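You operate a simulated robot arm through the tools that you are given. There is no shell and no other tool. Be economical: measure what you need, move in short steps, check, and stop when the job is done.

Carry out the task below with a simulated robot arm. There is one attempt and no reset: what you move stays moved.

JOB
Put the 75 W white bulb from the top of the trestle table on top of the black toner there and the 25 W white bulb on the yellow sheets.

The check looks at the end state, three seconds after you hand in, the way a careful person would. Anything else that was tipped, shoved, dropped, spilled or broken makes it a failure.

ROBOT AND FRAMES
A 7-joint arm with a two-finger parallel gripper, fixed in place. Base frame: the origin is at the foot of the arm, x ahead of it, y to its left, z up; the work surface is at about z = 0.76. Readings come in m, degrees, newtons and seconds.
With the tool pointing down near the work surface it reaches from about 0.2 to 0.68 m from the base axis. Its first joint turns from -66.0 to 66.0 degrees. Payload 2.4 kg.
The TCP is the grasp point between the finger pads, 0.03 m short of the fingertips. In the tool frame z runs along the fingers and y along their closing line. Largest opening 0.094 m; finger width 0.028, thickness 0.01; the body of the gripper, 0.05 by 0.096 m, starts 0.055 m behind the TCP.
Orientation is told as [roll, pitch, yaw] about the base's x, y, z axes, in that order, counted from this pose: with the fingers straight down and closing along the base's y, the tool's x points along the base's -x, its y along +y and its z along -z.

CONTROLS
- The arm moves only by the tool play_rows. Its argument "targets" is a list of rows, each a list of 4 numbers: the shift along the tool's x, y, z in m, then the turn about the tool's z in degrees. In form: [[x, y, z, spin], ...]. A call has 1 to 8 rows; each row is the pose to reach, as a shift and turn from the pose commanded when the call began, along the tool's axes at that moment. "fingers" is the gripper command, from -1 (fully open) to 1 (shut), values between in proportion, set as the call begins (left out, the last holds). A row lasts 0.2 s, in which the tool goes at most 0.05 m and 8.6 degrees; a call with a longer step from one row to the next is refused whole, and so is a gripper value outside its range. A pose out of reach is approached as far as the arm can. The call stops where the force on the tool passes 40 N (or 10 N more than at its start, if that is more) or the arm is blocked; 0.2 s more then pass. The fingers move at their own pace (about 0.153 m/s each) and stop on an object; they squeeze with about 21 N. The grip force told is the motor's: it shows also when the fingers shut on nothing. Time passes only in rows, and 0.2 s behind the last, so rows that repeat a pose let the fingers close. It gives the time, the measured TCP pose, the force on the tool (base axes), the opening and the grip force at its end, in the units of the frame above (readings bear some noise).
- Cameras (640 x 400 px; columns grow to the right, rows downward): "scene" is fixed at [0.0367, 0.4861, 1.4432]; the picture's right is [-0.69, -0.73, 0.00], its down [-0.43, 0.41, -0.80] and it looks along [0.58, -0.55, -0.59] (base axes); focal length 353 px, centre (320, 200). "wrist" rides on the gripper at [-0.037, 0, -0.058] in the tool frame; the picture's right is [0.00, -1.00, 0.00], its down [0.97, 0.00, -0.24] and it looks along [0.24, 0.00, 0.97] (tool axes); focal length 218 px, centre (320, 200).
- snapshot(camera): a new picture of that camera. The clock stands still meanwhile.
- measure_at(camera, pixels): for up to 12 pixels [column, row] of the newest picture of that camera ("zoom" is the newest enlarged one), the place [x, y, z] in the base frame of the surface seen there, good to about 0.002 m, but the place of the scene camera against the robot may be out by one fixed shift of up to 0.012 m in any direction. The clock stands still meanwhile.
- enlarge(camera, box): a new picture of the part [left, top, right, bottom] of that camera's present view, enlarged. The clock stands still meanwhile.
- finish_job(): hands the job in; it is judged then, once.

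Work in short steps. Measure before you move; look again where a grasp or a placing could have gone wrong, and mend it. You have 60 turns and 26 pictures in all, those below and enlarged ones among them. Open the gripper and draw the arm clear of the work before you hand the job in, unless the task says otherwise; then end with one line.

The tools are called after "Emit:" as a command line: name --pt "numbers of a row" for each row, then --argument value for the rest, lists and objects as JSON in quotes. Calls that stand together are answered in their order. play_rows: Moves the arm, as the interface text tells. Its arguments: {"type":"object","properties":{"targets":{"type":"array","items":{"type":"array","items":{"type":"number"}}},"fingers":{"type":"number"}},"required":["targets"]} The other tools are called the same way: snapshot (camera) takes a picture; measure_at (camera, pixels) gives the place of the surface under pixels of a picture; enlarge (camera, box) takes an enlarged picture of a part of a camera's view; finish_job () hands the job in.

At the start:

```text
t: 0.0
tcp_pos: [0.4363, -0.0218, 1.0468]
tool_rot: [0.0, 0.0, 0.0]
wrist_force: [0.2, 0.0, 1.5]
finger_gap: 0.0938
finger_force: 0.0
```

scene: 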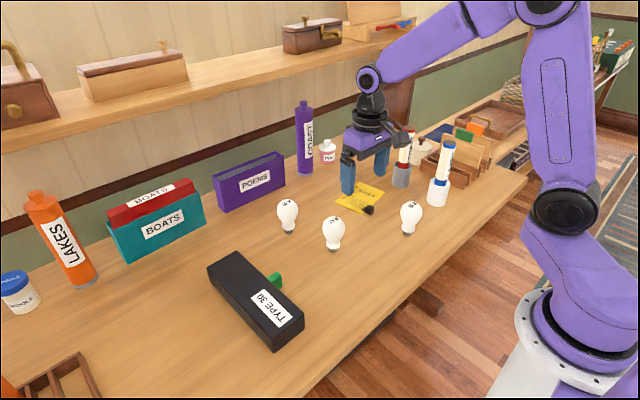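
wrist: 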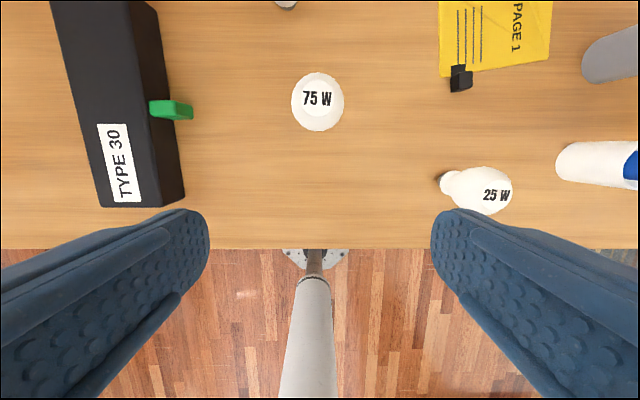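

The wrist picture shows the 75 W bulb at (318,100) and the 25 W bulb at (483,192). A third bulb is at the top edge. I'll enlarge the scene view and measure.

Emit:
enlarge --camera "scene" --box '[200, 170, 456, 350]'

Emit:
measure_at --camera "wrist" --pixels '[[318, 88], [318, 120], [495, 185], [447, 183], [495, 40], [460, 82], [80, 20], [115, 100], [140, 190], [170, 110], [240, 150], [285, 4]]'

```text
2.22 times, centred on (328, 260) of scene
```

zoom: 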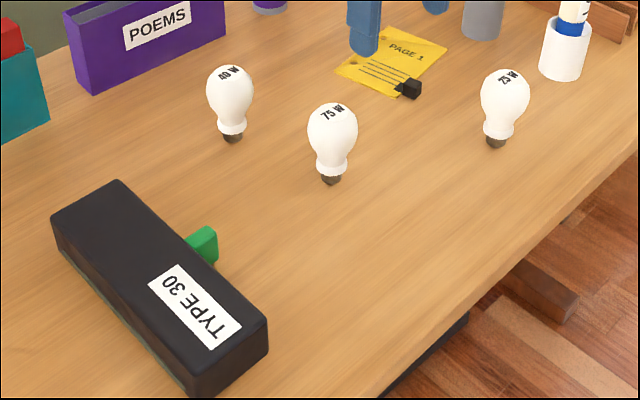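

```text
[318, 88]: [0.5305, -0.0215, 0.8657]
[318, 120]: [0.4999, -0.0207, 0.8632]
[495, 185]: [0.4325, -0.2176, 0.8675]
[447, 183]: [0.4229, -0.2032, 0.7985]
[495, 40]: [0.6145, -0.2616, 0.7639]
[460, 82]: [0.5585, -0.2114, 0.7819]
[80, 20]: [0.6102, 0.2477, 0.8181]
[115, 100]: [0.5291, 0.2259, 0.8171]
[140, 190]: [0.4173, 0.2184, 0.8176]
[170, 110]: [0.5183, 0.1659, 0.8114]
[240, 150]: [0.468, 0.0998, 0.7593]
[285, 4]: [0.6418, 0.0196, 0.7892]
```

The 75 W bulb is upright at about (0.519, -0.020) with a diameter of about 0.058. The label on the right-hand bulb isn't clear from the scene, so I'll check it later from closer. Now I move above the 75 W bulb, staying high.

Emit:
play_rows --pt "-0.025 0 0.025 0" --pt "-0.05 0 0.05 0" --pt "-0.07 0.001 0.075 0" --pt "-0.0827 0.001 0.097 0" --pt "-0.0827 0.001 0.097 0" --fingers -1

Emit:
snapshot --camera "wrist"

```text
t: 1.2
tcp_pos: [0.5185, -0.0225, 0.9487]
tool_rot: [0.0, 0.0, 0.1]
wrist_force: [0.9, 0.4, 0.1]
finger_gap: 0.0941
finger_force: 0.0
```

```text
22 pictures are left
```

wrist: 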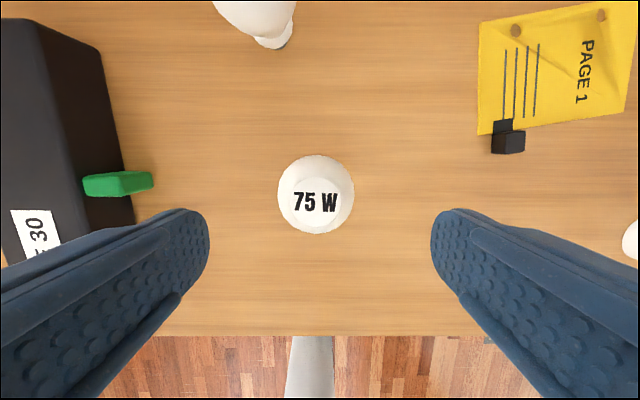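

The bulb is centred at (316,194), so I'm about 3 mm off in y. The yellow sheets are now visible from (480,25) to (630,110). I'll measure them, the toner and the bulb before I descend.

Emit:
measure_at --camera "wrist" --pixels '[[316, 172], [316, 205], [290, 194], [343, 194], [482, 25], [480, 130], [622, 108], [636, 4], [560, 60], [508, 140], [40, 24], [60, 150]]'

Emit:
measure_at --camera "scene" --pixels '[[217, 268], [237, 256], [291, 322], [268, 336], [250, 292], [277, 280], [360, 186], [382, 190], [345, 205], [360, 197]]'

```text
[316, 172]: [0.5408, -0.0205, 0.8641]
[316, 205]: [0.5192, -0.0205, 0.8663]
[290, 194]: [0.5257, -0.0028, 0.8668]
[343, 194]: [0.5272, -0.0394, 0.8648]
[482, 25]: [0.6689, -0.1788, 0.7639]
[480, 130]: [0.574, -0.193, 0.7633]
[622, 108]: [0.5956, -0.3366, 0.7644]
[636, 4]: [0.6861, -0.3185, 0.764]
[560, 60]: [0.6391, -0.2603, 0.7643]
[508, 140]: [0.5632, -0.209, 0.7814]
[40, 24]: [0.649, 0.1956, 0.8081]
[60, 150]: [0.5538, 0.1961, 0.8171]
```

```text
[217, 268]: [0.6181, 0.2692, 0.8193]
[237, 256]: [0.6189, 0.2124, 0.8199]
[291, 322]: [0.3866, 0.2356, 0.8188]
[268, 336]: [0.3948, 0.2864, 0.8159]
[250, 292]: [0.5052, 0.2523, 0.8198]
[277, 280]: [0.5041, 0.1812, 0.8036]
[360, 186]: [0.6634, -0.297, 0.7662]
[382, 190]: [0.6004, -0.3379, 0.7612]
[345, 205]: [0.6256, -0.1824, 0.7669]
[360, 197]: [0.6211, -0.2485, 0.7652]
```

Flat top at z 0.866, bulb axis about (0.5195, -0.020), widest at z of about 0.838. I'll descend with a 2.5 mm y correction, keeping the fingers open.

Emit:
play_rows --pt "0 0.0025 0.02 0" --pt "0 0.0025 0.05 0" --pt "0 0.0025 0.08 0" --pt "0 0.0025 0.1 0" --pt "0 0.0025 0.112 0" --pt "0 0.0025 0.112 0"

Emit:
snapshot --camera "wrist"

```text
t: 2.6
tcp_pos: [0.5195, -0.0193, 0.8367]
tool_rot: [0.0, 0.0, 0.1]
wrist_force: [0.0, -0.3, 0.3]
finger_gap: 0.0938
finger_force: 0.0
```

```text
21 pictures are left
```

wrist: 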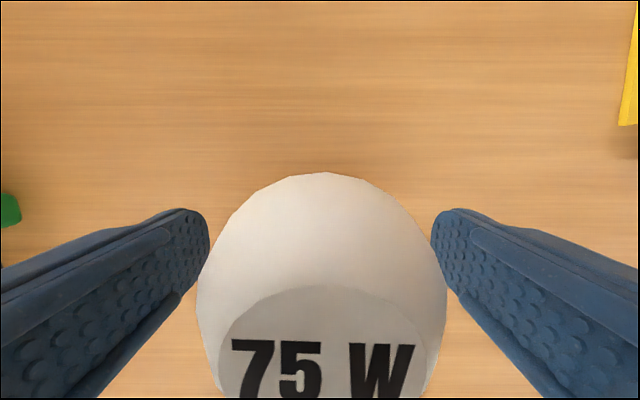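

The bulb sits centred between the pads, so I close.

Emit:
play_rows --pt "0 0 0 0" --pt "0 0 0 0" --pt "0 0 0 0" --fingers 1

```text
t: 3.4
tcp_pos: [0.5183, -0.0193, 0.8371]
tool_rot: [-0.1, 0.0, -0.1]
wrist_force: [0.1, -0.1, 1.2]
finger_gap: 0.0587
finger_force: 18.2
```

Gripped, with a gap of 0.0587. I lift straight up, then move toward the toner to look at it.

Emit:
play_rows --pt "0 0 -0.02 0" --pt "0 0 -0.06 0" --pt "0 0 -0.1 0" --pt "0 0 -0.14 0" --pt "0 0.04 -0.14 0" --pt "0 0.08 -0.14 0" --pt "0 0.12 -0.14 0" --pt "0 0.12 -0.14 0"

Emit:
snapshot --camera "wrist"

Emit:
snapshot --camera "scene"

```text
t: 5.2
tcp_pos: [0.5189, 0.1027, 0.977]
tool_rot: [0.0, 0.0, -0.1]
wrist_force: [-0.4, -0.2, -0.4]
finger_gap: 0.0589
finger_force: 18.7
```

```text
20 pictures are left
```

wrist: 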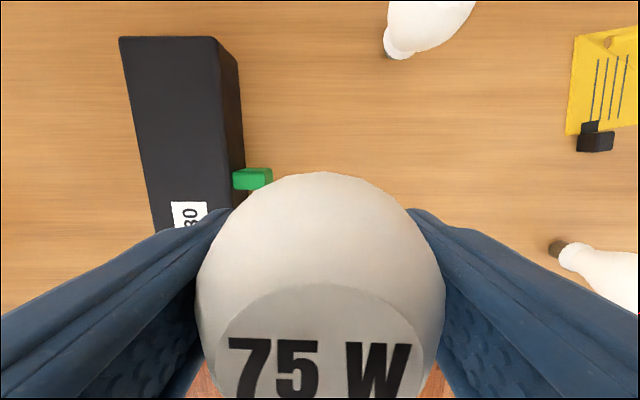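

```text
19 pictures are left
```

scene: 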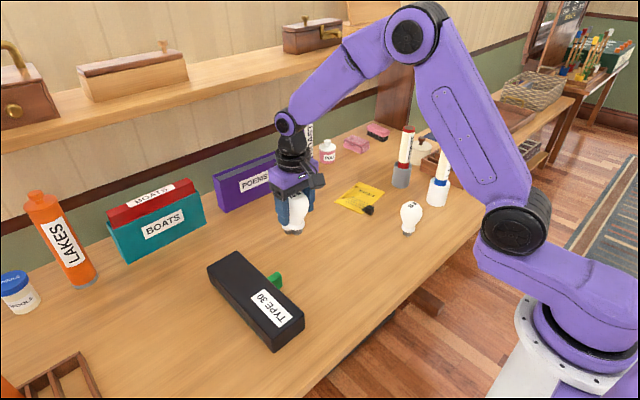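

Holding well. The toner top spans (120..218, 40) to (155..232, 225), so I measure its edges.

Emit:
measure_at --camera "wrist" --pixels '[[126, 44], [210, 44], [137, 120], [222, 120], [150, 190], [229, 190], [180, 120], [170, 160], [258, 180], [200, 160]]'

```text
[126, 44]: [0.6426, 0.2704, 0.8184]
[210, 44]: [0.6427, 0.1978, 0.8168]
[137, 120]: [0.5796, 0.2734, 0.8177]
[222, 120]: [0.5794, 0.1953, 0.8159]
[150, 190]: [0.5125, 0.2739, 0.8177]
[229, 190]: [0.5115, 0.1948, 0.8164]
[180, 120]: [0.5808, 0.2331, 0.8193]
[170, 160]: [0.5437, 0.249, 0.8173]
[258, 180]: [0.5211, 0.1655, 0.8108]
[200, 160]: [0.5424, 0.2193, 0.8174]
```

The toner is axis-aligned, with y 0.193–0.275 and top z 0.8175. I carry the bulb over (0.534, 0.234) and lower it to about 5 mm above.

Emit:
play_rows --pt "-0.005 0.045 0 0" --pt "-0.01 0.09 0 0" --pt "-0.015 0.131 0 0" --pt "-0.015 0.131 0 0" --pt "-0.015 0.131 0.03 0" --pt "-0.015 0.131 0.06 0" --pt "-0.015 0.131 0.077 0" --pt "-0.015 0.131 0.077 0"

Emit:
enlarge --camera "scene" --box '[180, 180, 340, 280]'

```text
t: 7.0
tcp_pos: [0.5351, 0.2324, 0.8988]
tool_rot: [0.0, 0.1, 0.0]
wrist_force: [1.1, -0.1, -1.8]
finger_gap: 0.0588
finger_force: 18.2
```

```text
4.00 times, centred on (260, 230) of scene
```

zoom: 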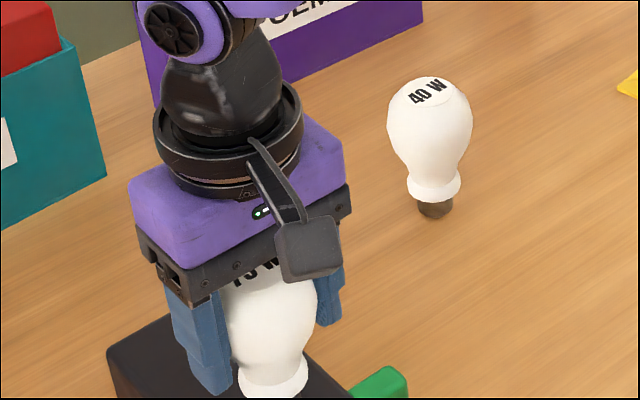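

The bulb is over the toner. I lower it in millimetre steps and watch the force.

Emit:
play_rows --pt "0 0 0.001 0" --pt "0 0 0.002 0" --pt "0 0 0.003 0" --pt "0 0 0.003 0"

```text
t: 8.0
tcp_pos: [0.535, 0.2327, 0.8974]
tool_rot: [0.1, 0.0, -0.1]
wrist_force: [-0.5, 0.9, 0.0]
finger_gap: 0.0587
finger_force: 18.6
```

Emit:
play_rows --pt "0 0 0.0005 0" --pt "0 0 0.001 0" --pt "0 0 0.0015 0" --pt "0 0 0.0015 0"

```text
t: 9.0
tcp_pos: [0.5336, 0.2331, 0.8966]
tool_rot: [0.0, 0.0, 0.1]
wrist_force: [0.1, -0.3, -0.9]
finger_gap: 0.0586
finger_force: 17.9
```

There's no contact force yet, so I continue down another 1.5 mm.

Emit:
play_rows --pt "0 0 0.0005 0" --pt "0 0 0.001 0" --pt "0 0 0.0015 0" --pt "0 0 0.0015 0"

```text
t: 10.0
tcp_pos: [0.5332, 0.2328, 0.8935]
tool_rot: [0.0, 0.0, 0.0]
wrist_force: [-0.6, 0.2, -0.7]
finger_gap: 0.0584
finger_force: 18.0
```

Emit:
play_rows --pt "0 0 0.0005 0" --pt "0 0 0.001 0" --pt "0 0 0.001 0"

Emit:
enlarge --camera "scene" --box '[208, 220, 304, 280]'

```text
t: 10.8
tcp_pos: [0.5344, 0.233, 0.8946]
tool_rot: [0.0, -0.1, 0.0]
wrist_force: [-1.3, -0.1, 8.8]
finger_gap: 0.0587
finger_force: 17.6
```

```text
6.67 times, centred on (256, 250) of scene
```

zoom: 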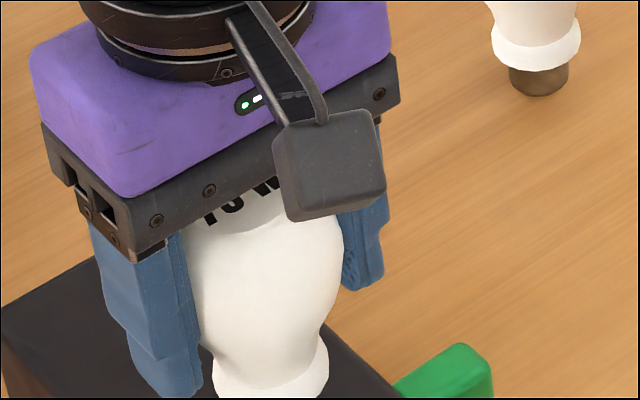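

Contact reads 8.8 N, so the bulb is standing. I open in place, then rise.

Emit:
play_rows --pt "0 0 0 0" --pt "0 0 0 0" --pt "0 0 0 0" --fingers -1

Emit:
play_rows --pt "0 0 -0.015 0" --pt "0 0 -0.04 0" --pt "0 0 -0.08 0" --pt "0 0 -0.12 0" --pt "0 0 -0.12 0"

Emit:
snapshot --camera "wrist"

```text
t: 11.6
tcp_pos: [0.533, 0.2331, 0.8924]
tool_rot: [0.0, 0.0, 0.0]
wrist_force: [0.1, 1.0, -0.1]
finger_gap: 0.0939
finger_force: 0.1
```

```text
t: 12.8
tcp_pos: [0.5346, 0.2308, 1.0143]
tool_rot: [0.1, -0.1, 0.0]
wrist_force: [-0.4, 0.7, 0.4]
finger_gap: 0.0939
finger_force: 0.2
```

```text
16 pictures are left
```

wrist: 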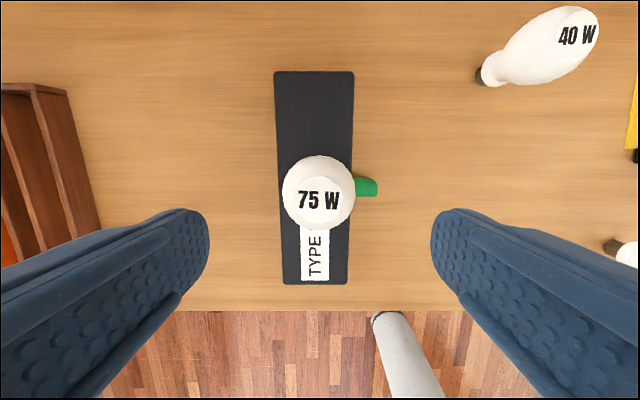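

The 75 W bulb is standing on the toner. Next I move at height towards the other bulb.

Emit:
play_rows --pt "0.0 -0.04 -0.01 0" --pt "0.01 -0.085 -0.02 0" --pt "0.02 -0.13 -0.02 0" --pt "0.03 -0.175 -0.02 0" --pt "0.04 -0.22 -0.02 0" --pt "0.05 -0.265 -0.02 0" --pt "0.06 -0.31 -0.02 0" --pt "0.07 -0.35 -0.02 0"

Emit:
play_rows --pt "0.015 -0.045 0 0" --pt "0.025 -0.08 0 0" --pt "0.025 -0.08 0 0"

Emit:
snapshot --camera "wrist"

```text
t: 14.6
tcp_pos: [0.4626, -0.1178, 1.0348]
tool_rot: [0.1, 0.0, 0.2]
wrist_force: [0.4, -0.7, -0.3]
finger_gap: 0.0943
finger_force: 0.2
```

```text
t: 15.4
tcp_pos: [0.4389, -0.1979, 1.0356]
tool_rot: [-0.1, 0.0, 0.0]
wrist_force: [0.8, 0.4, 0.4]
finger_gap: 0.0943
finger_force: 0.1
```

```text
15 pictures are left
```

wrist: 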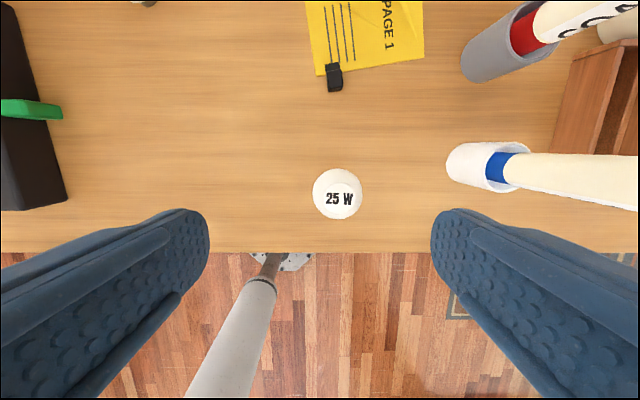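

It reads 25 W, at (337,194), so about (0.420, -0.218). I measure it and the tall white/blue tube at (450–640,165), which limits finger clearance.

Emit:
measure_at --camera "wrist" --pixels '[[338, 199], [322, 195], [352, 195], [452, 165], [460, 150], [495, 150], [495, 187], [600, 180], [630, 180], [500, 168]]'

```text
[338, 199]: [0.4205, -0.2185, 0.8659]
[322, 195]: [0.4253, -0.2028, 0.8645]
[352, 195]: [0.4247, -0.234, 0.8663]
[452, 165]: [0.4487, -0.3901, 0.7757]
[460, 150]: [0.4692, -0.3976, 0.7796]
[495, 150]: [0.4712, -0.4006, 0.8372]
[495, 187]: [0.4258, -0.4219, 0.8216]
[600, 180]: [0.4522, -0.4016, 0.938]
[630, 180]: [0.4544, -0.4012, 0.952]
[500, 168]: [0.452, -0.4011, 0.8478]
```

The tube is at y ≤ -0.39, so there's ample room. I move over (0.420, -0.2185) and descend to z 0.837.

Emit:
play_rows --pt "0.019 -0.0205 0 0" --pt "0.019 -0.0205 0.04 0" --pt "0.019 -0.0205 0.08 0" --pt "0.019 -0.0205 0.12 0" --pt "0.019 -0.0205 0.12 0"

Emit:
snapshot --camera "wrist"

```text
t: 16.6
tcp_pos: [0.4201, -0.2179, 0.9121]
tool_rot: [0.0, 0.0, 0.1]
wrist_force: [-0.2, -0.7, 0.1]
finger_gap: 0.094
finger_force: 0.1
```

```text
14 pictures are left
```

wrist: 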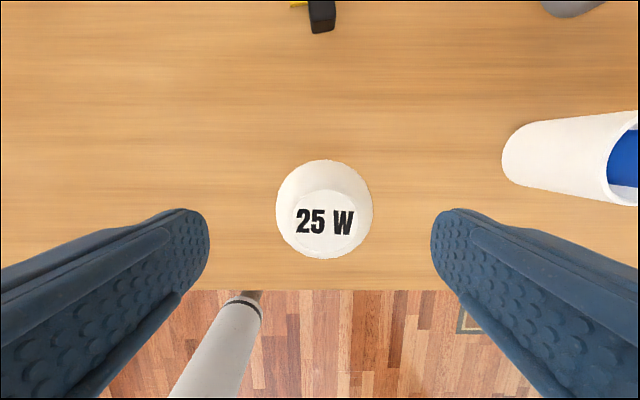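

Centre is at column 324, so I correct y by -2 mm. Then I descend and close.

Emit:
play_rows --pt "0 -0.002 0.02 0" --pt "0 -0.002 0.045 0" --pt "0 -0.002 0.065 0" --pt "0 -0.002 0.0755 0" --pt "0 -0.002 0.0755 0"

Emit:
play_rows --pt "0 0 0 0" --pt "0 0 0 0" --pt "0 0 0 0" --fingers 1

Emit:
play_rows --pt "0 0 -0.02 0" --pt "0 0 -0.06 0" --pt "0 0 -0.09 0" --pt "-0.035 0 -0.11 0" --pt "-0.07 0 -0.11 0" --pt "-0.1 0 -0.11 0" --pt "-0.1 0 -0.11 0"

Emit:
snapshot --camera "wrist"

```text
t: 17.8
tcp_pos: [0.4198, -0.221, 0.8383]
tool_rot: [0.0, 0.0, 0.1]
wrist_force: [0.4, -0.1, -0.7]
finger_gap: 0.0942
finger_force: 0.0
```

```text
t: 18.6
tcp_pos: [0.4206, -0.2208, 0.8397]
tool_rot: [0.0, 0.0, 0.0]
wrist_force: [-0.3, -0.4, 0.5]
finger_gap: 0.0587
finger_force: 17.8
```

```text
t: 20.2
tcp_pos: [0.5208, -0.2182, 0.9483]
tool_rot: [-0.1, 0.0, -0.1]
wrist_force: [0.1, 0.5, 0.0]
finger_gap: 0.0586
finger_force: 18.1
```

```text
13 pictures are left
```

wrist: 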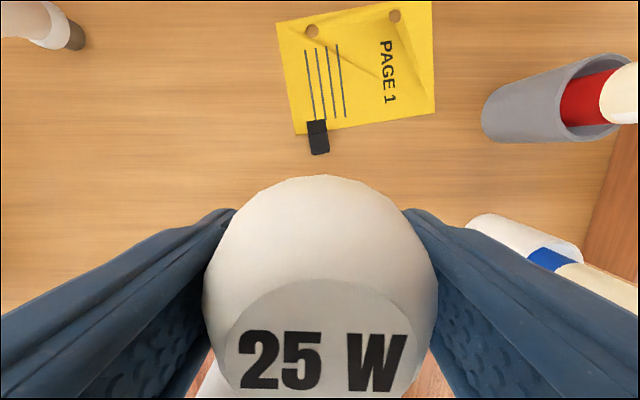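

Gripped and lifted. The sheets' surface is visible, so I measure flatness around the target spot, the clip, and the grey cup with the tall red marker.

Emit:
measure_at --camera "wrist" --pixels '[[320, 85], [350, 90], [350, 110], [375, 105], [335, 70], [370, 75], [316, 124], [318, 150], [490, 115], [520, 85], [610, 75], [350, 50]]'

Emit:
enlarge --camera "scene" --box '[320, 120, 480, 220]'

```text
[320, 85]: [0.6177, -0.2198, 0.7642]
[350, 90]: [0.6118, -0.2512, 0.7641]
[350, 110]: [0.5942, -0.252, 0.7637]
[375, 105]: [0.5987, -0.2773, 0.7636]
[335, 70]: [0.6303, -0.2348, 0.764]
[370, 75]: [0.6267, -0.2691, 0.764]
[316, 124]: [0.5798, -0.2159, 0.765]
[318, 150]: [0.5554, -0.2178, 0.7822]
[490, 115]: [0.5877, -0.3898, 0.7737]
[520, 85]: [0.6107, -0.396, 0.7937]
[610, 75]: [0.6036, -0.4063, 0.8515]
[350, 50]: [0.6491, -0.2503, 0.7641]
```

```text
4.00 times, centred on (400, 170) of scene
```

zoom: 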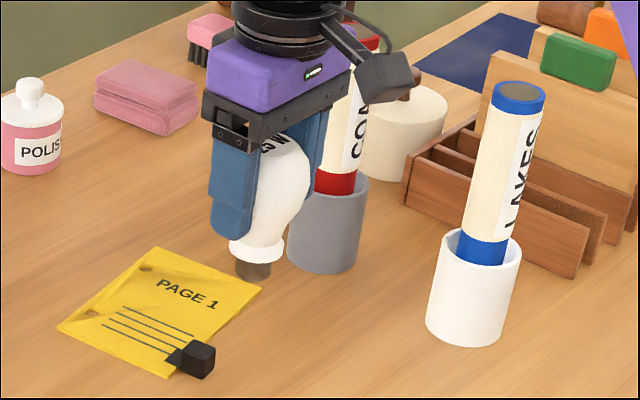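

The sheet is flat at z 0.764, and the cup is clear at y ≤ -0.388. I carry the bulb over (0.616, -0.252), staying high first.

Emit:
play_rows --pt "-0.03 -0.011 0 0" --pt "-0.06 -0.022 0 0" --pt "-0.0955 -0.0325 0 0" --pt "-0.0955 -0.0325 0 0" --pt "-0.0955 -0.0325 0.04 0" --pt "-0.0955 -0.0325 0.075 0" --pt "-0.0955 -0.0325 0.095 0" --pt "-0.0955 -0.0325 0.095 0"

Emit:
enlarge --camera "scene" --box '[320, 150, 432, 220]'

```text
t: 22.0
tcp_pos: [0.6172, -0.2519, 0.8519]
tool_rot: [0.0, 0.1, 0.0]
wrist_force: [-0.4, -0.2, 0.0]
finger_gap: 0.0588
finger_force: 17.4
```

```text
5.71 times, centred on (376, 185) of scene
```

zoom: 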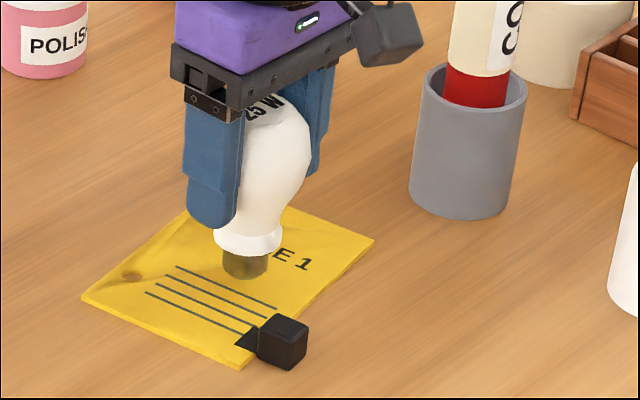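

The bulb is above the middle of the sheets. I lower it gently.

Emit:
play_rows --pt "0 0 0.002 0" --pt "0 0 0.004 0" --pt "0 0 0.006 0" --pt "0 0 0.006 0"

Emit:
play_rows --pt "0 0 0.0005 0" --pt "0 0 0.001 0" --pt "0 0 0.0015 0" --pt "0 0 0.0015 0"

```text
t: 23.0
tcp_pos: [0.6162, -0.2524, 0.8486]
tool_rot: [0.0, -0.1, 0.0]
wrist_force: [0.0, 0.3, -0.4]
finger_gap: 0.0584
finger_force: 18.0
```

```text
t: 24.0
tcp_pos: [0.6158, -0.253, 0.8441]
tool_rot: [0.1, 0.0, 0.0]
wrist_force: [0.3, -0.2, -0.5]
finger_gap: 0.0584
finger_force: 18.5
```

No contact yet at z 0.844, so I continue down.

Emit:
play_rows --pt "0 0 0.0005 0" --pt "0 0 0.001 0" --pt "0 0 0.001 0"

```text
t: 24.8
tcp_pos: [0.6169, -0.2539, 0.8439]
tool_rot: [0.0, 0.0, -0.1]
wrist_force: [0.6, 0.5, -1.4]
finger_gap: 0.0584
finger_force: 18.8
```

Still free, so another millimetre.

Emit:
play_rows --pt "0 0 0.0005 0" --pt "0 0 0.001 0" --pt "0 0 0.001 0"

```text
t: 25.6
tcp_pos: [0.6168, -0.2528, 0.8444]
tool_rot: [0.0, 0.0, 0.0]
wrist_force: [0.4, 0.0, -0.1]
finger_gap: 0.0588
finger_force: 17.7
```

Emit:
play_rows --pt "0 0 0.0005 0" --pt "0 0 0.001 0" --pt "0 0 0.001 0"

```text
t: 26.4
tcp_pos: [0.6165, -0.2535, 0.8434]
tool_rot: [0.0, 0.0, 0.0]
wrist_force: [-1.8, 1.0, 5.3]
finger_gap: 0.0585
finger_force: 17.7
```

Contact reads 5.3 N. I open and rise vertically, then look.

Emit:
play_rows --pt "0 0 0 0" --pt "0 0 0 0" --pt "0 0 0 0" --fingers -1

Emit:
play_rows --pt "0 0 -0.015 0" --pt "0 0 -0.04 0" --pt "0 0 -0.08 0" --pt "0 0 -0.12 0" --pt "0.04 0.01 -0.14 0" --pt "0.08 0.03 -0.16 0" --pt "0.12 0.05 -0.17 0" --pt "0.12 0.05 -0.17 0"

Emit:
snapshot --camera "scene"

Emit:
snapshot --camera "wrist"

```text
t: 27.2
tcp_pos: [0.616, -0.2528, 0.8424]
tool_rot: [0.0, 0.0, 0.0]
wrist_force: [0.6, -0.1, 1.1]
finger_gap: 0.0941
finger_force: 0.1
```

```text
t: 29.0
tcp_pos: [0.4953, -0.2028, 1.0111]
tool_rot: [0.0, 0.0, 0.0]
wrist_force: [-0.1, 0.0, 0.0]
finger_gap: 0.094
finger_force: 0.0
```

```text
10 pictures are left
```

scene: 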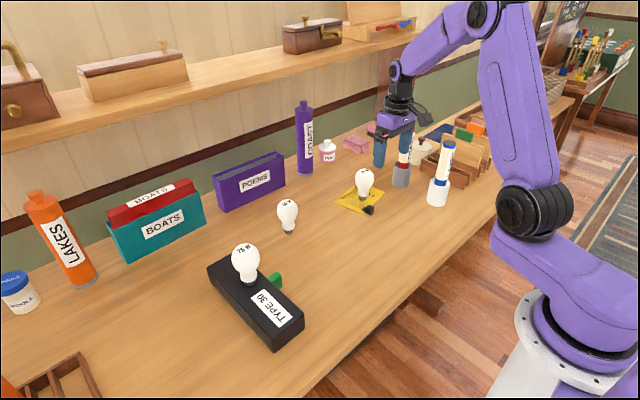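

```text
9 pictures are left
```

wrist: 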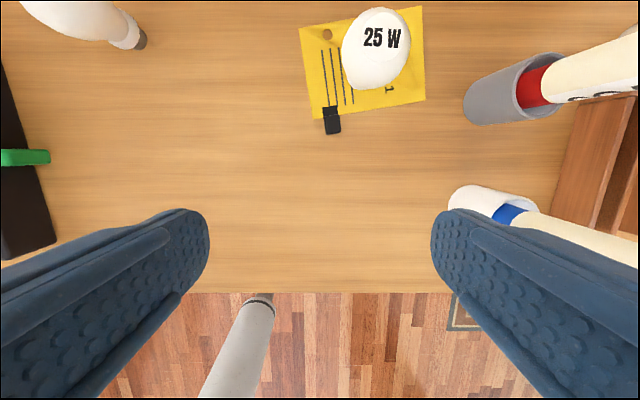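

Both bulbs stand upright, the 75 W at scene (246,263) and the 25 W at (363,183). Nothing else has moved, the gripper is open and the arm is clear, so I hand in.

Emit:
finish_job

```text
The job is handed in.
```

The 75 W bulb is standing on the black toner and the 25 W bulb on the yellow sheets; the final pictures show both upright and nothing else disturbed.
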